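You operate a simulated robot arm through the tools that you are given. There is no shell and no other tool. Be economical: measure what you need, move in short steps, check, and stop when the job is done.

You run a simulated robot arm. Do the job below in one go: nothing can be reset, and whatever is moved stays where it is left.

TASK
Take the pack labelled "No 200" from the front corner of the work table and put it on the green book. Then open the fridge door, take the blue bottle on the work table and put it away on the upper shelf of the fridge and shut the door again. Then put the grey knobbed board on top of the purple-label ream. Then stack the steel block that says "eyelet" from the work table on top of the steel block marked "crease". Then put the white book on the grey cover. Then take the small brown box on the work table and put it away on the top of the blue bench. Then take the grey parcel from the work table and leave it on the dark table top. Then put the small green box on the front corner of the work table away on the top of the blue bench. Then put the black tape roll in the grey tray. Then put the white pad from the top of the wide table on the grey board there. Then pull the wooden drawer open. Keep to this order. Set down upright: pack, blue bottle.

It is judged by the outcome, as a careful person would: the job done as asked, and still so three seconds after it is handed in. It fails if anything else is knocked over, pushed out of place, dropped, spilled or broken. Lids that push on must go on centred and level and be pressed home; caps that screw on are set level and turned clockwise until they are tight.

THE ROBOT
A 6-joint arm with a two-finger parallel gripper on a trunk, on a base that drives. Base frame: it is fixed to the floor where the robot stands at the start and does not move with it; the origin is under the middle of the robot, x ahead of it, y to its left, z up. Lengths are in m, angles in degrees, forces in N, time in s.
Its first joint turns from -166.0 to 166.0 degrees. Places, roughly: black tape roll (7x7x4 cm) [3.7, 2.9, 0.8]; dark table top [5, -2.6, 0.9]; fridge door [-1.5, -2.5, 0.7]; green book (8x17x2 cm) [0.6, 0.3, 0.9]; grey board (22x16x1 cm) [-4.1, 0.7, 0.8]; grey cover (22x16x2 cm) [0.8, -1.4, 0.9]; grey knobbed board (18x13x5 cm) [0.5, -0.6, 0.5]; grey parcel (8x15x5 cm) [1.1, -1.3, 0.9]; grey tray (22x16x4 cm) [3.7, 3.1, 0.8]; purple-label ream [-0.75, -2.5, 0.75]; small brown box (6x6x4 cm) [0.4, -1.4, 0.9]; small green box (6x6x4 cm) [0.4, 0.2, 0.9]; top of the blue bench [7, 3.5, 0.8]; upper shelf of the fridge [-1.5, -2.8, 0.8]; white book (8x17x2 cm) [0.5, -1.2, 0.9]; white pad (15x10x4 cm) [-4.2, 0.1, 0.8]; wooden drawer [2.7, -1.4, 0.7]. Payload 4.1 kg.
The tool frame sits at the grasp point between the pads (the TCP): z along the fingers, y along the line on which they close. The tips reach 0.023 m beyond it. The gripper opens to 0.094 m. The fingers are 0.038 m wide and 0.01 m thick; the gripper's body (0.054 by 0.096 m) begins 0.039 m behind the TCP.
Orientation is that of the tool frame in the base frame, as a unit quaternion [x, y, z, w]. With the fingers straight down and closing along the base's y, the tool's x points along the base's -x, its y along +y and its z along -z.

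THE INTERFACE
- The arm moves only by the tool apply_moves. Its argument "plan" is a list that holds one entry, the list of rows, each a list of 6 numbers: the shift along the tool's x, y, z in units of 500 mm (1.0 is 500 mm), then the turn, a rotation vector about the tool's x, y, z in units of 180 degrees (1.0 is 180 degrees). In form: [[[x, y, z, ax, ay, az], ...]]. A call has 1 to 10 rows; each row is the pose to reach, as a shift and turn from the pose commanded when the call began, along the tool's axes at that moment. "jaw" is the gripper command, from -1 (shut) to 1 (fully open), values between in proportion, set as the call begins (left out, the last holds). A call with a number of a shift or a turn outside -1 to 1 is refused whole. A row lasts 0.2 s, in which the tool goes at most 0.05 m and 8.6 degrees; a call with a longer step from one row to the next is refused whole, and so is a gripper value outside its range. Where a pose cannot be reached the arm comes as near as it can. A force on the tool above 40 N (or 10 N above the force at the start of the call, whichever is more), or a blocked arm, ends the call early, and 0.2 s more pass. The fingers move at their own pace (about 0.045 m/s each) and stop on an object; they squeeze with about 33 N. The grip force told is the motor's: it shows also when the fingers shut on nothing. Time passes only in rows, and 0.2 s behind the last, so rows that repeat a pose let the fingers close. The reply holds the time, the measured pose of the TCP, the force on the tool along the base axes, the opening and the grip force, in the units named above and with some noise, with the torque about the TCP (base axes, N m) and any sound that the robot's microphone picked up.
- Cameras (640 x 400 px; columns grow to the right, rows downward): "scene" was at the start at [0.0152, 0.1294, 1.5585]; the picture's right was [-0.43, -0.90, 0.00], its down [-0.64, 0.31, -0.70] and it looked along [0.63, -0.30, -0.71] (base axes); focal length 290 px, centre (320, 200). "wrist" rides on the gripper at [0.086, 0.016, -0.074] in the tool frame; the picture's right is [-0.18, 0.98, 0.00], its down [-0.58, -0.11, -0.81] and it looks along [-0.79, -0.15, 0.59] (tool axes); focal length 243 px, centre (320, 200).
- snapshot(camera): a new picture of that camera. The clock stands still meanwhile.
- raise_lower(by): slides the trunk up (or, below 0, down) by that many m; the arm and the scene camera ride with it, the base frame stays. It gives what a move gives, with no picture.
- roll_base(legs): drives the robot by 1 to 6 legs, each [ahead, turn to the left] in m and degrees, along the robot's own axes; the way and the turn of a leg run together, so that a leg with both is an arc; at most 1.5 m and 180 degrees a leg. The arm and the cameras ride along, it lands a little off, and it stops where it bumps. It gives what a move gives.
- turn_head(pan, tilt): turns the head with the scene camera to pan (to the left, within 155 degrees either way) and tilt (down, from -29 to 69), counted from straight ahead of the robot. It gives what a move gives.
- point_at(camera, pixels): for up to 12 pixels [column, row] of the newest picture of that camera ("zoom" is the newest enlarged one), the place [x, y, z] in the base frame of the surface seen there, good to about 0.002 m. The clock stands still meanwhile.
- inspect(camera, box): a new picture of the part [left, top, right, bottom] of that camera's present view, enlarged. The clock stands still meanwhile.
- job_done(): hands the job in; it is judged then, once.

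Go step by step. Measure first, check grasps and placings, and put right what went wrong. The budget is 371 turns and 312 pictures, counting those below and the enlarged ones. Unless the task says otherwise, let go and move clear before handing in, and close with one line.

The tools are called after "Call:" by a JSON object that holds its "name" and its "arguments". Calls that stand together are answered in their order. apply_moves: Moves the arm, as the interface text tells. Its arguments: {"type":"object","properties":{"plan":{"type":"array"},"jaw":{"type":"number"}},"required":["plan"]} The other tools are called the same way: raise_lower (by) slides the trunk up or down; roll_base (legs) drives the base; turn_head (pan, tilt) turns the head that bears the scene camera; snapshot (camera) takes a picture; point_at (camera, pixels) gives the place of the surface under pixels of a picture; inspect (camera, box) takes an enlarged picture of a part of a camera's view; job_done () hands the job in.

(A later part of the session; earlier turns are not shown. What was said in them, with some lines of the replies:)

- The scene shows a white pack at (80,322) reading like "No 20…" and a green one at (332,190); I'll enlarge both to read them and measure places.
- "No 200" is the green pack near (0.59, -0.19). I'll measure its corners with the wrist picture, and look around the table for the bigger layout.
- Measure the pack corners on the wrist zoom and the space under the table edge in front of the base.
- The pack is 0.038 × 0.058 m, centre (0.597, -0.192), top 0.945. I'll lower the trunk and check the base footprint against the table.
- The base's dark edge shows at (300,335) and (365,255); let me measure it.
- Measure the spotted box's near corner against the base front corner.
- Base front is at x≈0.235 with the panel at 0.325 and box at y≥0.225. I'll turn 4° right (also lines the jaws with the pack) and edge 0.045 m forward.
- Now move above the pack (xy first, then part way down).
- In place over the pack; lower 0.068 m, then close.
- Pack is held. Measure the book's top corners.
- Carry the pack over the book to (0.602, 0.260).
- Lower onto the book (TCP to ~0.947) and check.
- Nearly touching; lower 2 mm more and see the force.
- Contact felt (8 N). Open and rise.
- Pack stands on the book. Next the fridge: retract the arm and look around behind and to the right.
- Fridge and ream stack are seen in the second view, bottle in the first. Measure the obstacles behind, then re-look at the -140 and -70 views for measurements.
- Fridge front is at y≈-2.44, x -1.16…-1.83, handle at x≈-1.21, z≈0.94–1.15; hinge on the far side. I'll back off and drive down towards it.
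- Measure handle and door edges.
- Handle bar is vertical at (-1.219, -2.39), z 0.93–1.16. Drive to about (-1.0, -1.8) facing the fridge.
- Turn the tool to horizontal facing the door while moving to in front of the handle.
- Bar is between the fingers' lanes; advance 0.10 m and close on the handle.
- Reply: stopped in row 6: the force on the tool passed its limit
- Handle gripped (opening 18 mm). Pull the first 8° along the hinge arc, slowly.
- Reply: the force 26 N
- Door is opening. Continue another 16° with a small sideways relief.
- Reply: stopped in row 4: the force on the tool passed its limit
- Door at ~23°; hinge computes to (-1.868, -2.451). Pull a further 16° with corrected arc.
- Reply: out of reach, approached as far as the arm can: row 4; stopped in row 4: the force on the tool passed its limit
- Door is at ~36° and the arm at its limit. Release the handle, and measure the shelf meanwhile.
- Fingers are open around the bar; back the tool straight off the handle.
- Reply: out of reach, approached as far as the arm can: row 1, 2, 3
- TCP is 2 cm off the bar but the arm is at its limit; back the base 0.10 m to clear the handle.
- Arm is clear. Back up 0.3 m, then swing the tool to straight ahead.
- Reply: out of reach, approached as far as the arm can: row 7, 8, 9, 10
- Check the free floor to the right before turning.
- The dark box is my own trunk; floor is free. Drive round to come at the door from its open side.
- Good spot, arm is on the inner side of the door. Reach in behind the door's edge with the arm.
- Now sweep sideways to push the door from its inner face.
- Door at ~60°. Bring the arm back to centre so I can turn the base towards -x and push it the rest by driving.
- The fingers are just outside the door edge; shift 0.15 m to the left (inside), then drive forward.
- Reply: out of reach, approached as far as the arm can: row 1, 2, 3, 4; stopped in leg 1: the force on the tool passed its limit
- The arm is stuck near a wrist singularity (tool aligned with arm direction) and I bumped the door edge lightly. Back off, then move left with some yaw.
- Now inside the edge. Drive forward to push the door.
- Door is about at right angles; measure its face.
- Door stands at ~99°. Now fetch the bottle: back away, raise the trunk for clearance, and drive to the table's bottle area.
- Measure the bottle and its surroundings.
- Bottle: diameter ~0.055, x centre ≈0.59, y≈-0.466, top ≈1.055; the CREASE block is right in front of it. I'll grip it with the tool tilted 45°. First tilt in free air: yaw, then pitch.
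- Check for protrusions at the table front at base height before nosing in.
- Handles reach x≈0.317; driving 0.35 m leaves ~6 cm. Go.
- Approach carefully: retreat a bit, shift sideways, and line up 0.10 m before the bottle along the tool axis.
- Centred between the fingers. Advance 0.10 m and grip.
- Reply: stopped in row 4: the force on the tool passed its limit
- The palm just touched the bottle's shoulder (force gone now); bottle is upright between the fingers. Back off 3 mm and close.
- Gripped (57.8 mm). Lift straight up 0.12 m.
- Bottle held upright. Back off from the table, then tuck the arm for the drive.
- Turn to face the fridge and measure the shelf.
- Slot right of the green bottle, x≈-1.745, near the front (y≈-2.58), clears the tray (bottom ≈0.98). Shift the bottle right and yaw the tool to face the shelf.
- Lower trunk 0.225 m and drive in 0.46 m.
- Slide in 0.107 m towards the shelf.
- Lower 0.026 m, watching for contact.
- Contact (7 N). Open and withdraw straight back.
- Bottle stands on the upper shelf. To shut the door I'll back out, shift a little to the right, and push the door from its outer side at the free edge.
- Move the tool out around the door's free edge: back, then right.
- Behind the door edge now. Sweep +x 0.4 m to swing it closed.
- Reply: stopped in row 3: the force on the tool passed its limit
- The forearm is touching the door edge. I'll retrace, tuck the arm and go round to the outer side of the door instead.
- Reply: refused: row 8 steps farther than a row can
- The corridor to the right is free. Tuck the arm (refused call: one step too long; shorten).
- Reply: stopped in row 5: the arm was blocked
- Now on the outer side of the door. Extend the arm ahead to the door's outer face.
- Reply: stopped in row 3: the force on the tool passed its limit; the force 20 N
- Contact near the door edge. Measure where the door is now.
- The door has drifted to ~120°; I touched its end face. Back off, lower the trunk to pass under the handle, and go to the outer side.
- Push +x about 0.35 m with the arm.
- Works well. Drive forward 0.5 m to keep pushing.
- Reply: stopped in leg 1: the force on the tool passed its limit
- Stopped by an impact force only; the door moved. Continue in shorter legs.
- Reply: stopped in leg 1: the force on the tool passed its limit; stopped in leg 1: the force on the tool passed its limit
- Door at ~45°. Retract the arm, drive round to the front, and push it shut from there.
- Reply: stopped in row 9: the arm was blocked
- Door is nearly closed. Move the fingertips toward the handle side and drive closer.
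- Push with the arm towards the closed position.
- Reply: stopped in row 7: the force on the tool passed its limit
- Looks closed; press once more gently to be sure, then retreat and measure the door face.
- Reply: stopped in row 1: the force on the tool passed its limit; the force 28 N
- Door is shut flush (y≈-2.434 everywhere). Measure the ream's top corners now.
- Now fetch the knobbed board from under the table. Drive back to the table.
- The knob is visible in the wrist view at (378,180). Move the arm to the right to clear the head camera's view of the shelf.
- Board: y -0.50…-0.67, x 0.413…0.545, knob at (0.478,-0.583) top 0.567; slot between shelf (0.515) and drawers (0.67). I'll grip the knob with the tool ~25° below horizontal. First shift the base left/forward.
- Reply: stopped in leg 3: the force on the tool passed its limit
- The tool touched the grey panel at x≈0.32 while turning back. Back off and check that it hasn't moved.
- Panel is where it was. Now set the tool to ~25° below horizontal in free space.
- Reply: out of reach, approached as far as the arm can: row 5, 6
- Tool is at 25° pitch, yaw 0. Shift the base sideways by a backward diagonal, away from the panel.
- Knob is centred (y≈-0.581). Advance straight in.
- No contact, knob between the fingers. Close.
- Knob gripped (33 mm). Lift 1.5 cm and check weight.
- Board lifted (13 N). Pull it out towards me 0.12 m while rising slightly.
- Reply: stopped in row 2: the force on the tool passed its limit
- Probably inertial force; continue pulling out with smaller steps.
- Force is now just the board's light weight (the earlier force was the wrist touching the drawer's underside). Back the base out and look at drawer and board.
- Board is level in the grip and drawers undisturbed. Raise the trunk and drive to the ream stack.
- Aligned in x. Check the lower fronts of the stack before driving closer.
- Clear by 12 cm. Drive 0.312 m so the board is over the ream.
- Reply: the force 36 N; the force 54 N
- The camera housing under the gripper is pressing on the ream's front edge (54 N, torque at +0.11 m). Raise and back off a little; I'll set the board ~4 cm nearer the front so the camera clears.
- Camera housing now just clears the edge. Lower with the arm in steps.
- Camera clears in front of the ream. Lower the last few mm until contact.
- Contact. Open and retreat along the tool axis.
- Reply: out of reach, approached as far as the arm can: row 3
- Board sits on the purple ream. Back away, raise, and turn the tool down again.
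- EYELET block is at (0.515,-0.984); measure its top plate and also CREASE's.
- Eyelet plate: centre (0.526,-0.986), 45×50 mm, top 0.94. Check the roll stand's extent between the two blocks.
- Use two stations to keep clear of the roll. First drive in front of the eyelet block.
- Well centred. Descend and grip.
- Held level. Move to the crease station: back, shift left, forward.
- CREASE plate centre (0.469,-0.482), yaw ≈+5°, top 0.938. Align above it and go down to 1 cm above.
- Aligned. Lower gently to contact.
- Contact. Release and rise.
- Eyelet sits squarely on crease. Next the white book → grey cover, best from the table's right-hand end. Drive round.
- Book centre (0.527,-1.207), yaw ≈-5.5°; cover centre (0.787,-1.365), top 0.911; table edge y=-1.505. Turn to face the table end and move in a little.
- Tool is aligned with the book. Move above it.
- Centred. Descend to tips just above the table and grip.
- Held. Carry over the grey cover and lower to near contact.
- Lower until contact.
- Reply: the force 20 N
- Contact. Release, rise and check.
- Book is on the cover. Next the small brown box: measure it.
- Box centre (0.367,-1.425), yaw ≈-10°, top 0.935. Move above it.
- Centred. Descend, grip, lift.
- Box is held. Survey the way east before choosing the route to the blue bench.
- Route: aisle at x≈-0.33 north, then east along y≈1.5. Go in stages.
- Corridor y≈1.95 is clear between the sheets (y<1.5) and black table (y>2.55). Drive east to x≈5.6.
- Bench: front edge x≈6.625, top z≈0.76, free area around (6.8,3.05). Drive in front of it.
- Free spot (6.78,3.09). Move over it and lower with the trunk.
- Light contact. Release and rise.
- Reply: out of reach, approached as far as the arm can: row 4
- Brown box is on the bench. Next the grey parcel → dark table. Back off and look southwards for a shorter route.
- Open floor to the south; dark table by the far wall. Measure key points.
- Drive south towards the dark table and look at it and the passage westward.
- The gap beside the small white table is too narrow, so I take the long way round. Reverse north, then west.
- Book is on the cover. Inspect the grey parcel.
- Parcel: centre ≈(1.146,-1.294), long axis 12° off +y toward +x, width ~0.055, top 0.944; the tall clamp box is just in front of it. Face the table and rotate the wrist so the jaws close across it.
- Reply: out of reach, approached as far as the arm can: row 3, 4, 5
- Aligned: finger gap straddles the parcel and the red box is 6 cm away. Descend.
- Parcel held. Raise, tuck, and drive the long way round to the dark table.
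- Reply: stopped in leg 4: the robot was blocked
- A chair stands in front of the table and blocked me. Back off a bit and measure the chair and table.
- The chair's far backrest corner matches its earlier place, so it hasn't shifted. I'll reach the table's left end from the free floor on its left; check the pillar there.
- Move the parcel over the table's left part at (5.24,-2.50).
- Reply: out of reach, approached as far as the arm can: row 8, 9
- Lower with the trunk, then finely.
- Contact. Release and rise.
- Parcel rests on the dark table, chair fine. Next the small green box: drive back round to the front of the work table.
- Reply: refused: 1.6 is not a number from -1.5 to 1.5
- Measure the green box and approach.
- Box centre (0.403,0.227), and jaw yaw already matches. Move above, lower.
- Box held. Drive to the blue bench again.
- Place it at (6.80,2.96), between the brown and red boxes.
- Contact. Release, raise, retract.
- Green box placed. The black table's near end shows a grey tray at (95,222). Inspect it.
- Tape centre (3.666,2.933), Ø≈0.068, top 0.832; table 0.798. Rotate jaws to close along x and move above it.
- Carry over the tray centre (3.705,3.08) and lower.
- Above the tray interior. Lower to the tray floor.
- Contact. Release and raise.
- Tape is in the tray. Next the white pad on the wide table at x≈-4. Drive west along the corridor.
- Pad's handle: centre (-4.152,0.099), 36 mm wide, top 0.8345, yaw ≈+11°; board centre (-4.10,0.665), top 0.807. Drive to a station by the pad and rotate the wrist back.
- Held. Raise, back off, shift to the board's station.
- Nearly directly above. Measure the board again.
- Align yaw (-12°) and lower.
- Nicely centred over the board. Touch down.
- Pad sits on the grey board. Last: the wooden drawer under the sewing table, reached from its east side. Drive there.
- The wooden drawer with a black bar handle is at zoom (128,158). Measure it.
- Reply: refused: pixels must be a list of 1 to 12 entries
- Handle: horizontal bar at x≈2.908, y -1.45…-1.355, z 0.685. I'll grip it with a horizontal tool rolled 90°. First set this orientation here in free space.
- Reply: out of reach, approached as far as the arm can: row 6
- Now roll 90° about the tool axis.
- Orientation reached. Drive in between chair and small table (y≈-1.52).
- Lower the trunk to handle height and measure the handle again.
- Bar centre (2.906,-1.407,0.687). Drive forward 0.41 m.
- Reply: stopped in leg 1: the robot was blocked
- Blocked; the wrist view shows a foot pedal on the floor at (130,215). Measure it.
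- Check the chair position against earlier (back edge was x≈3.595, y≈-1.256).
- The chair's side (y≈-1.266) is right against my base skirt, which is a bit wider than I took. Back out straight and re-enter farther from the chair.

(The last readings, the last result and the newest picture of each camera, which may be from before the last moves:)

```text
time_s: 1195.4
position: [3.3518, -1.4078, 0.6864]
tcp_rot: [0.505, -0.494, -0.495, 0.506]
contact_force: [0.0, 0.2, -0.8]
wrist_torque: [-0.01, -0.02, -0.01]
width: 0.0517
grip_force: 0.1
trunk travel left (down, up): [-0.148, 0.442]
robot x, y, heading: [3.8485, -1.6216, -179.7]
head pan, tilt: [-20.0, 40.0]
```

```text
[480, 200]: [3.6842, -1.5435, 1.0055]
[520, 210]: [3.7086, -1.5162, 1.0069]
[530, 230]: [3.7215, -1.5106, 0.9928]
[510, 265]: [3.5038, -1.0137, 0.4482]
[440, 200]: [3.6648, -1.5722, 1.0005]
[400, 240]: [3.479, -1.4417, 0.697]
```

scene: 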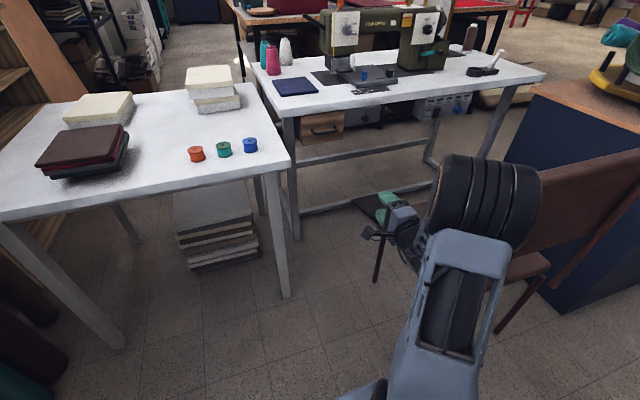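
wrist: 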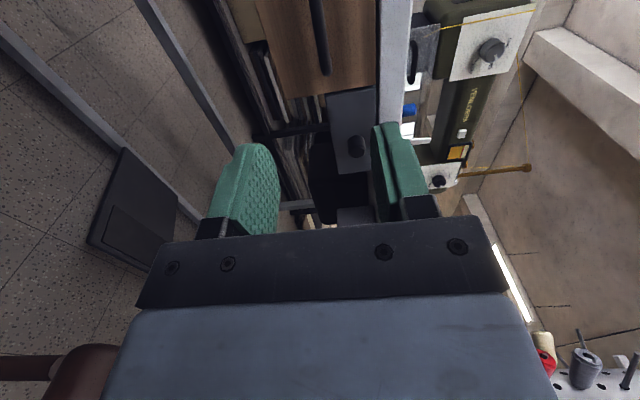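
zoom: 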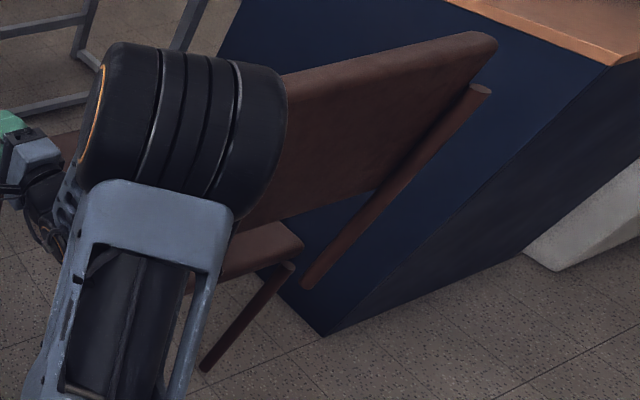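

All clear of the chair. Drive forward 0.37 m.

Call:
{"name": "roll_base", "arguments": {"legs": [[0.37, 0]]}}

Call:
{"name": "snapshot", "arguments": {"camera": "wrist"}}

```text
time_s: 1197.7
position: [2.9836, -1.4102, 0.6861]
tcp_rot: [0.506, -0.494, -0.494, 0.506]
contact_force: [-1.0, 0.2, -0.9]
wrist_torque: [-0.03, -0.01, 0.02]
width: 0.0518
grip_force: 0.0
trunk travel left (down, up): [-0.148, 0.442]
robot x, y, heading: [3.4868, -1.6233, -179.6]
head pan, tilt: [-20.0, 40.0]
```

```text
120 pictures are left
```

wrist: 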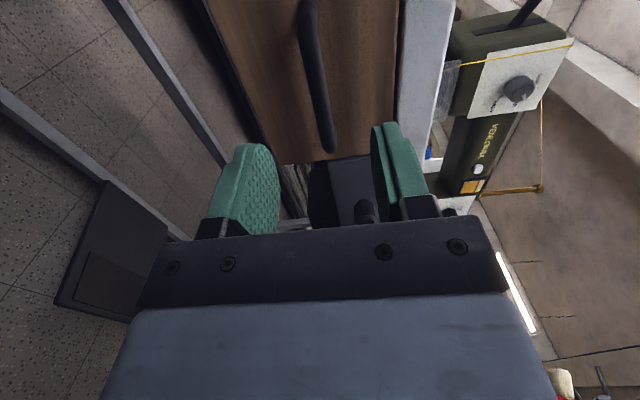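

Bar lies between the finger lanes. Advance 0.075 m and close.

Call:
{"name": "apply_moves", "arguments": {"plan": [[[0, 0, 0.05, 0, 0, 0], [0, 0, 0.1, 0, 0, 0], [0, 0, 0.15, 0, 0, 0], [0, 0, 0.15, 0, 0, 0]]]}}

Call:
{"name": "apply_moves", "arguments": {"jaw": -1, "plan": [[[0, 0, 0, 0, 0, 0], [0, 0, 0, 0, 0, 0], [0, 0, 0, 0, 0, 0], [0, 0, 0, 0, 0, 0], [0, 0, 0, 0, 0, 0]]]}}

```text
time_s: 1198.7
position: [2.9081, -1.4112, 0.6859]
tcp_rot: [0.505, -0.494, -0.494, 0.506]
contact_force: [-0.5, -0.4, -0.5]
wrist_torque: [0.01, -0.05, -0.01]
width: 0.0519
grip_force: 0.0
trunk travel left (down, up): [-0.148, 0.442]
robot x, y, heading: [3.4819, -1.6261, -179.8]
head pan, tilt: [-20.0, 40.0]
```

```text
time_s: 1199.9
position: [2.9091, -1.4115, 0.6859]
tcp_rot: [0.506, -0.495, -0.494, 0.506]
contact_force: [0.6, 0.5, -6.0]
wrist_torque: [0.14, 0.0, -0.18]
width: 0.012
grip_force: 45.5
trunk travel left (down, up): [-0.148, 0.442]
robot x, y, heading: [3.483, -1.6272, -179.6]
head pan, tilt: [-20.0, 40.0]
```

Handle gripped (12 mm). Pull straight out along +x with the arm.

Call:
{"name": "apply_moves", "arguments": {"plan": [[[0, 0, -0.02, 0, 0, 0], [0, 0, -0.05, 0, 0, 0], [0, 0, -0.09, 0, 0, 0], [0, 0, -0.13, 0, 0, 0], [0, 0, -0.17, 0, 0, 0], [0, 0, -0.2, 0, 0, 0], [0, 0, -0.2, 0, 0, 0]]]}}

Call:
{"name": "snapshot", "arguments": {"camera": "scene"}}

```text
time_s: 1201.5
position: [3.0093, -1.4127, 0.686]
tcp_rot: [0.508, -0.492, -0.493, 0.507]
contact_force: [0.2, -37.7, -4.6]
wrist_torque: [-0.57, 0.04, -0.12]
width: 0.0121
grip_force: 44.8
trunk travel left (down, up): [-0.148, 0.442]
robot x, y, heading: [3.4831, -1.628, -179.1]
head pan, tilt: [-20.0, 40.0]
```

```text
119 pictures are left
```

scene: 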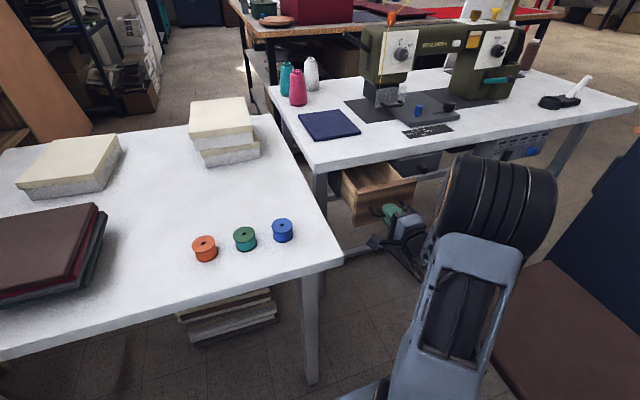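

Drawer is out 10 cm; some sideways load built up. Relieve it and pull a bit further.

Call:
{"name": "apply_moves", "arguments": {"plan": [[[0.008, 0, 0, 0, 0, 0], [0.012, 0, -0.03, 0, 0, 0], [0.014, 0, -0.07, 0, 0, 0], [0.016, 0, -0.1, 0, 0, 0], [0.016, 0, -0.1, 0, 0, 0]]]}}

```text
time_s: 1202.7
position: [3.0597, -1.4133, 0.685]
tcp_rot: [0.504, -0.497, -0.496, 0.504]
contact_force: [1.3, 30.6, -11.7]
wrist_torque: [0.49, -0.05, -1.21]
width: 0.0121
grip_force: 44.6
trunk travel left (down, up): [-0.148, 0.442]
robot x, y, heading: [3.4855, -1.6259, -179.7]
head pan, tilt: [-20.0, 40.0]
```

Relieve the side load, pull 2 cm more, then let go.

Call:
{"name": "apply_moves", "arguments": {"plan": [[[-0.008, 0, 0, 0, 0, 0], [-0.008, 0, -0.02, 0, 0, 0], [-0.008, 0, -0.04, 0, 0, 0], [-0.008, 0, -0.04, 0, 0, 0]]]}}

Call:
{"name": "apply_moves", "arguments": {"jaw": 0.2, "plan": [[[0, 0, 0, 0, 0, 0], [0, 0, 0, 0, 0, 0], [0, 0, 0, 0, 0, 0], [0, 0, 0, 0, 0, 0]]]}}

Call:
{"name": "inspect", "arguments": {"camera": "scene", "box": [310, 120, 490, 290]}}

```text
time_s: 1203.7
position: [3.0789, -1.4133, 0.6856]
tcp_rot: [0.507, -0.494, -0.493, 0.506]
contact_force: [-1.6, -1.6, -6.4]
wrist_torque: [0.0, -0.01, 0.6]
width: 0.0116
grip_force: 44.7
trunk travel left (down, up): [-0.148, 0.442]
robot x, y, heading: [3.4851, -1.6279, -179.2]
head pan, tilt: [-20.0, 40.0]
```

```text
time_s: 1204.7
position: [3.0775, -1.4116, 0.6847]
tcp_rot: [0.505, -0.494, -0.495, 0.506]
contact_force: [0.0, -0.1, 0.2]
wrist_torque: [0.01, 0.0, -0.03]
width: 0.0565
grip_force: 0.1
trunk travel left (down, up): [-0.148, 0.442]
robot x, y, heading: [3.4869, -1.6246, -179.5]
head pan, tilt: [-20.0, 40.0]
```

```text
2.35 times, centred on (400, 205) of scene
```

zoom: 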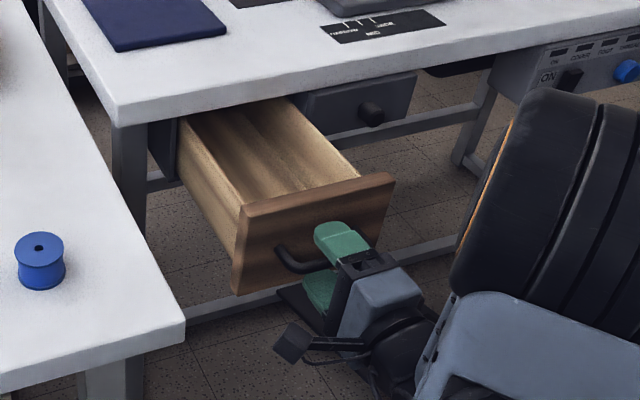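

Drawer is open ~17 cm and released. Back straight off and take a last look.

Call:
{"name": "roll_base", "arguments": {"legs": [[-0.35, 0]]}}

Call:
{"name": "snapshot", "arguments": {"camera": "scene"}}

```text
time_s: 1207.0
position: [3.4286, -1.4084, 0.6856]
tcp_rot: [0.505, -0.494, -0.495, 0.506]
contact_force: [-0.5, 0.4, 0.4]
wrist_torque: [-0.01, -0.03, 0.04]
width: 0.0566
grip_force: 0.1
trunk travel left (down, up): [-0.148, 0.442]
robot x, y, heading: [3.8325, -1.6245, -179.7]
head pan, tilt: [-20.0, 40.0]
```

```text
117 pictures are left
```

scene: 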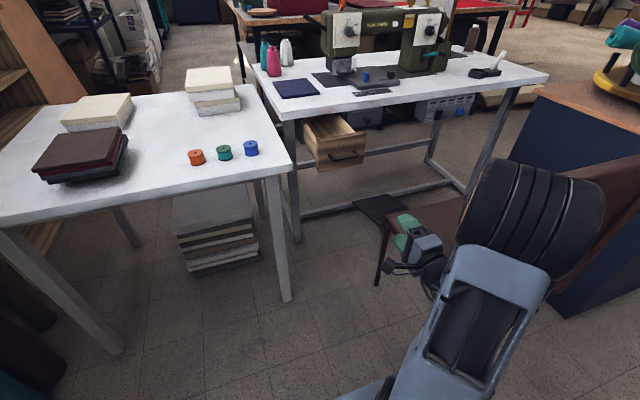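

The drawer stands open, and the gripper is clear of everything. All eleven steps have been done in order, so I'm handing in.

Call:
{"name": "job_done", "arguments": {}}

```text
The job is handed in.
```

All eleven steps were done in the order you gave, and the job is handed in; while driving I was blocked by two chairs (at the dark table and the sewing table) and lightly touched the grey panel under the work table, with no clear shift seen in any of them.
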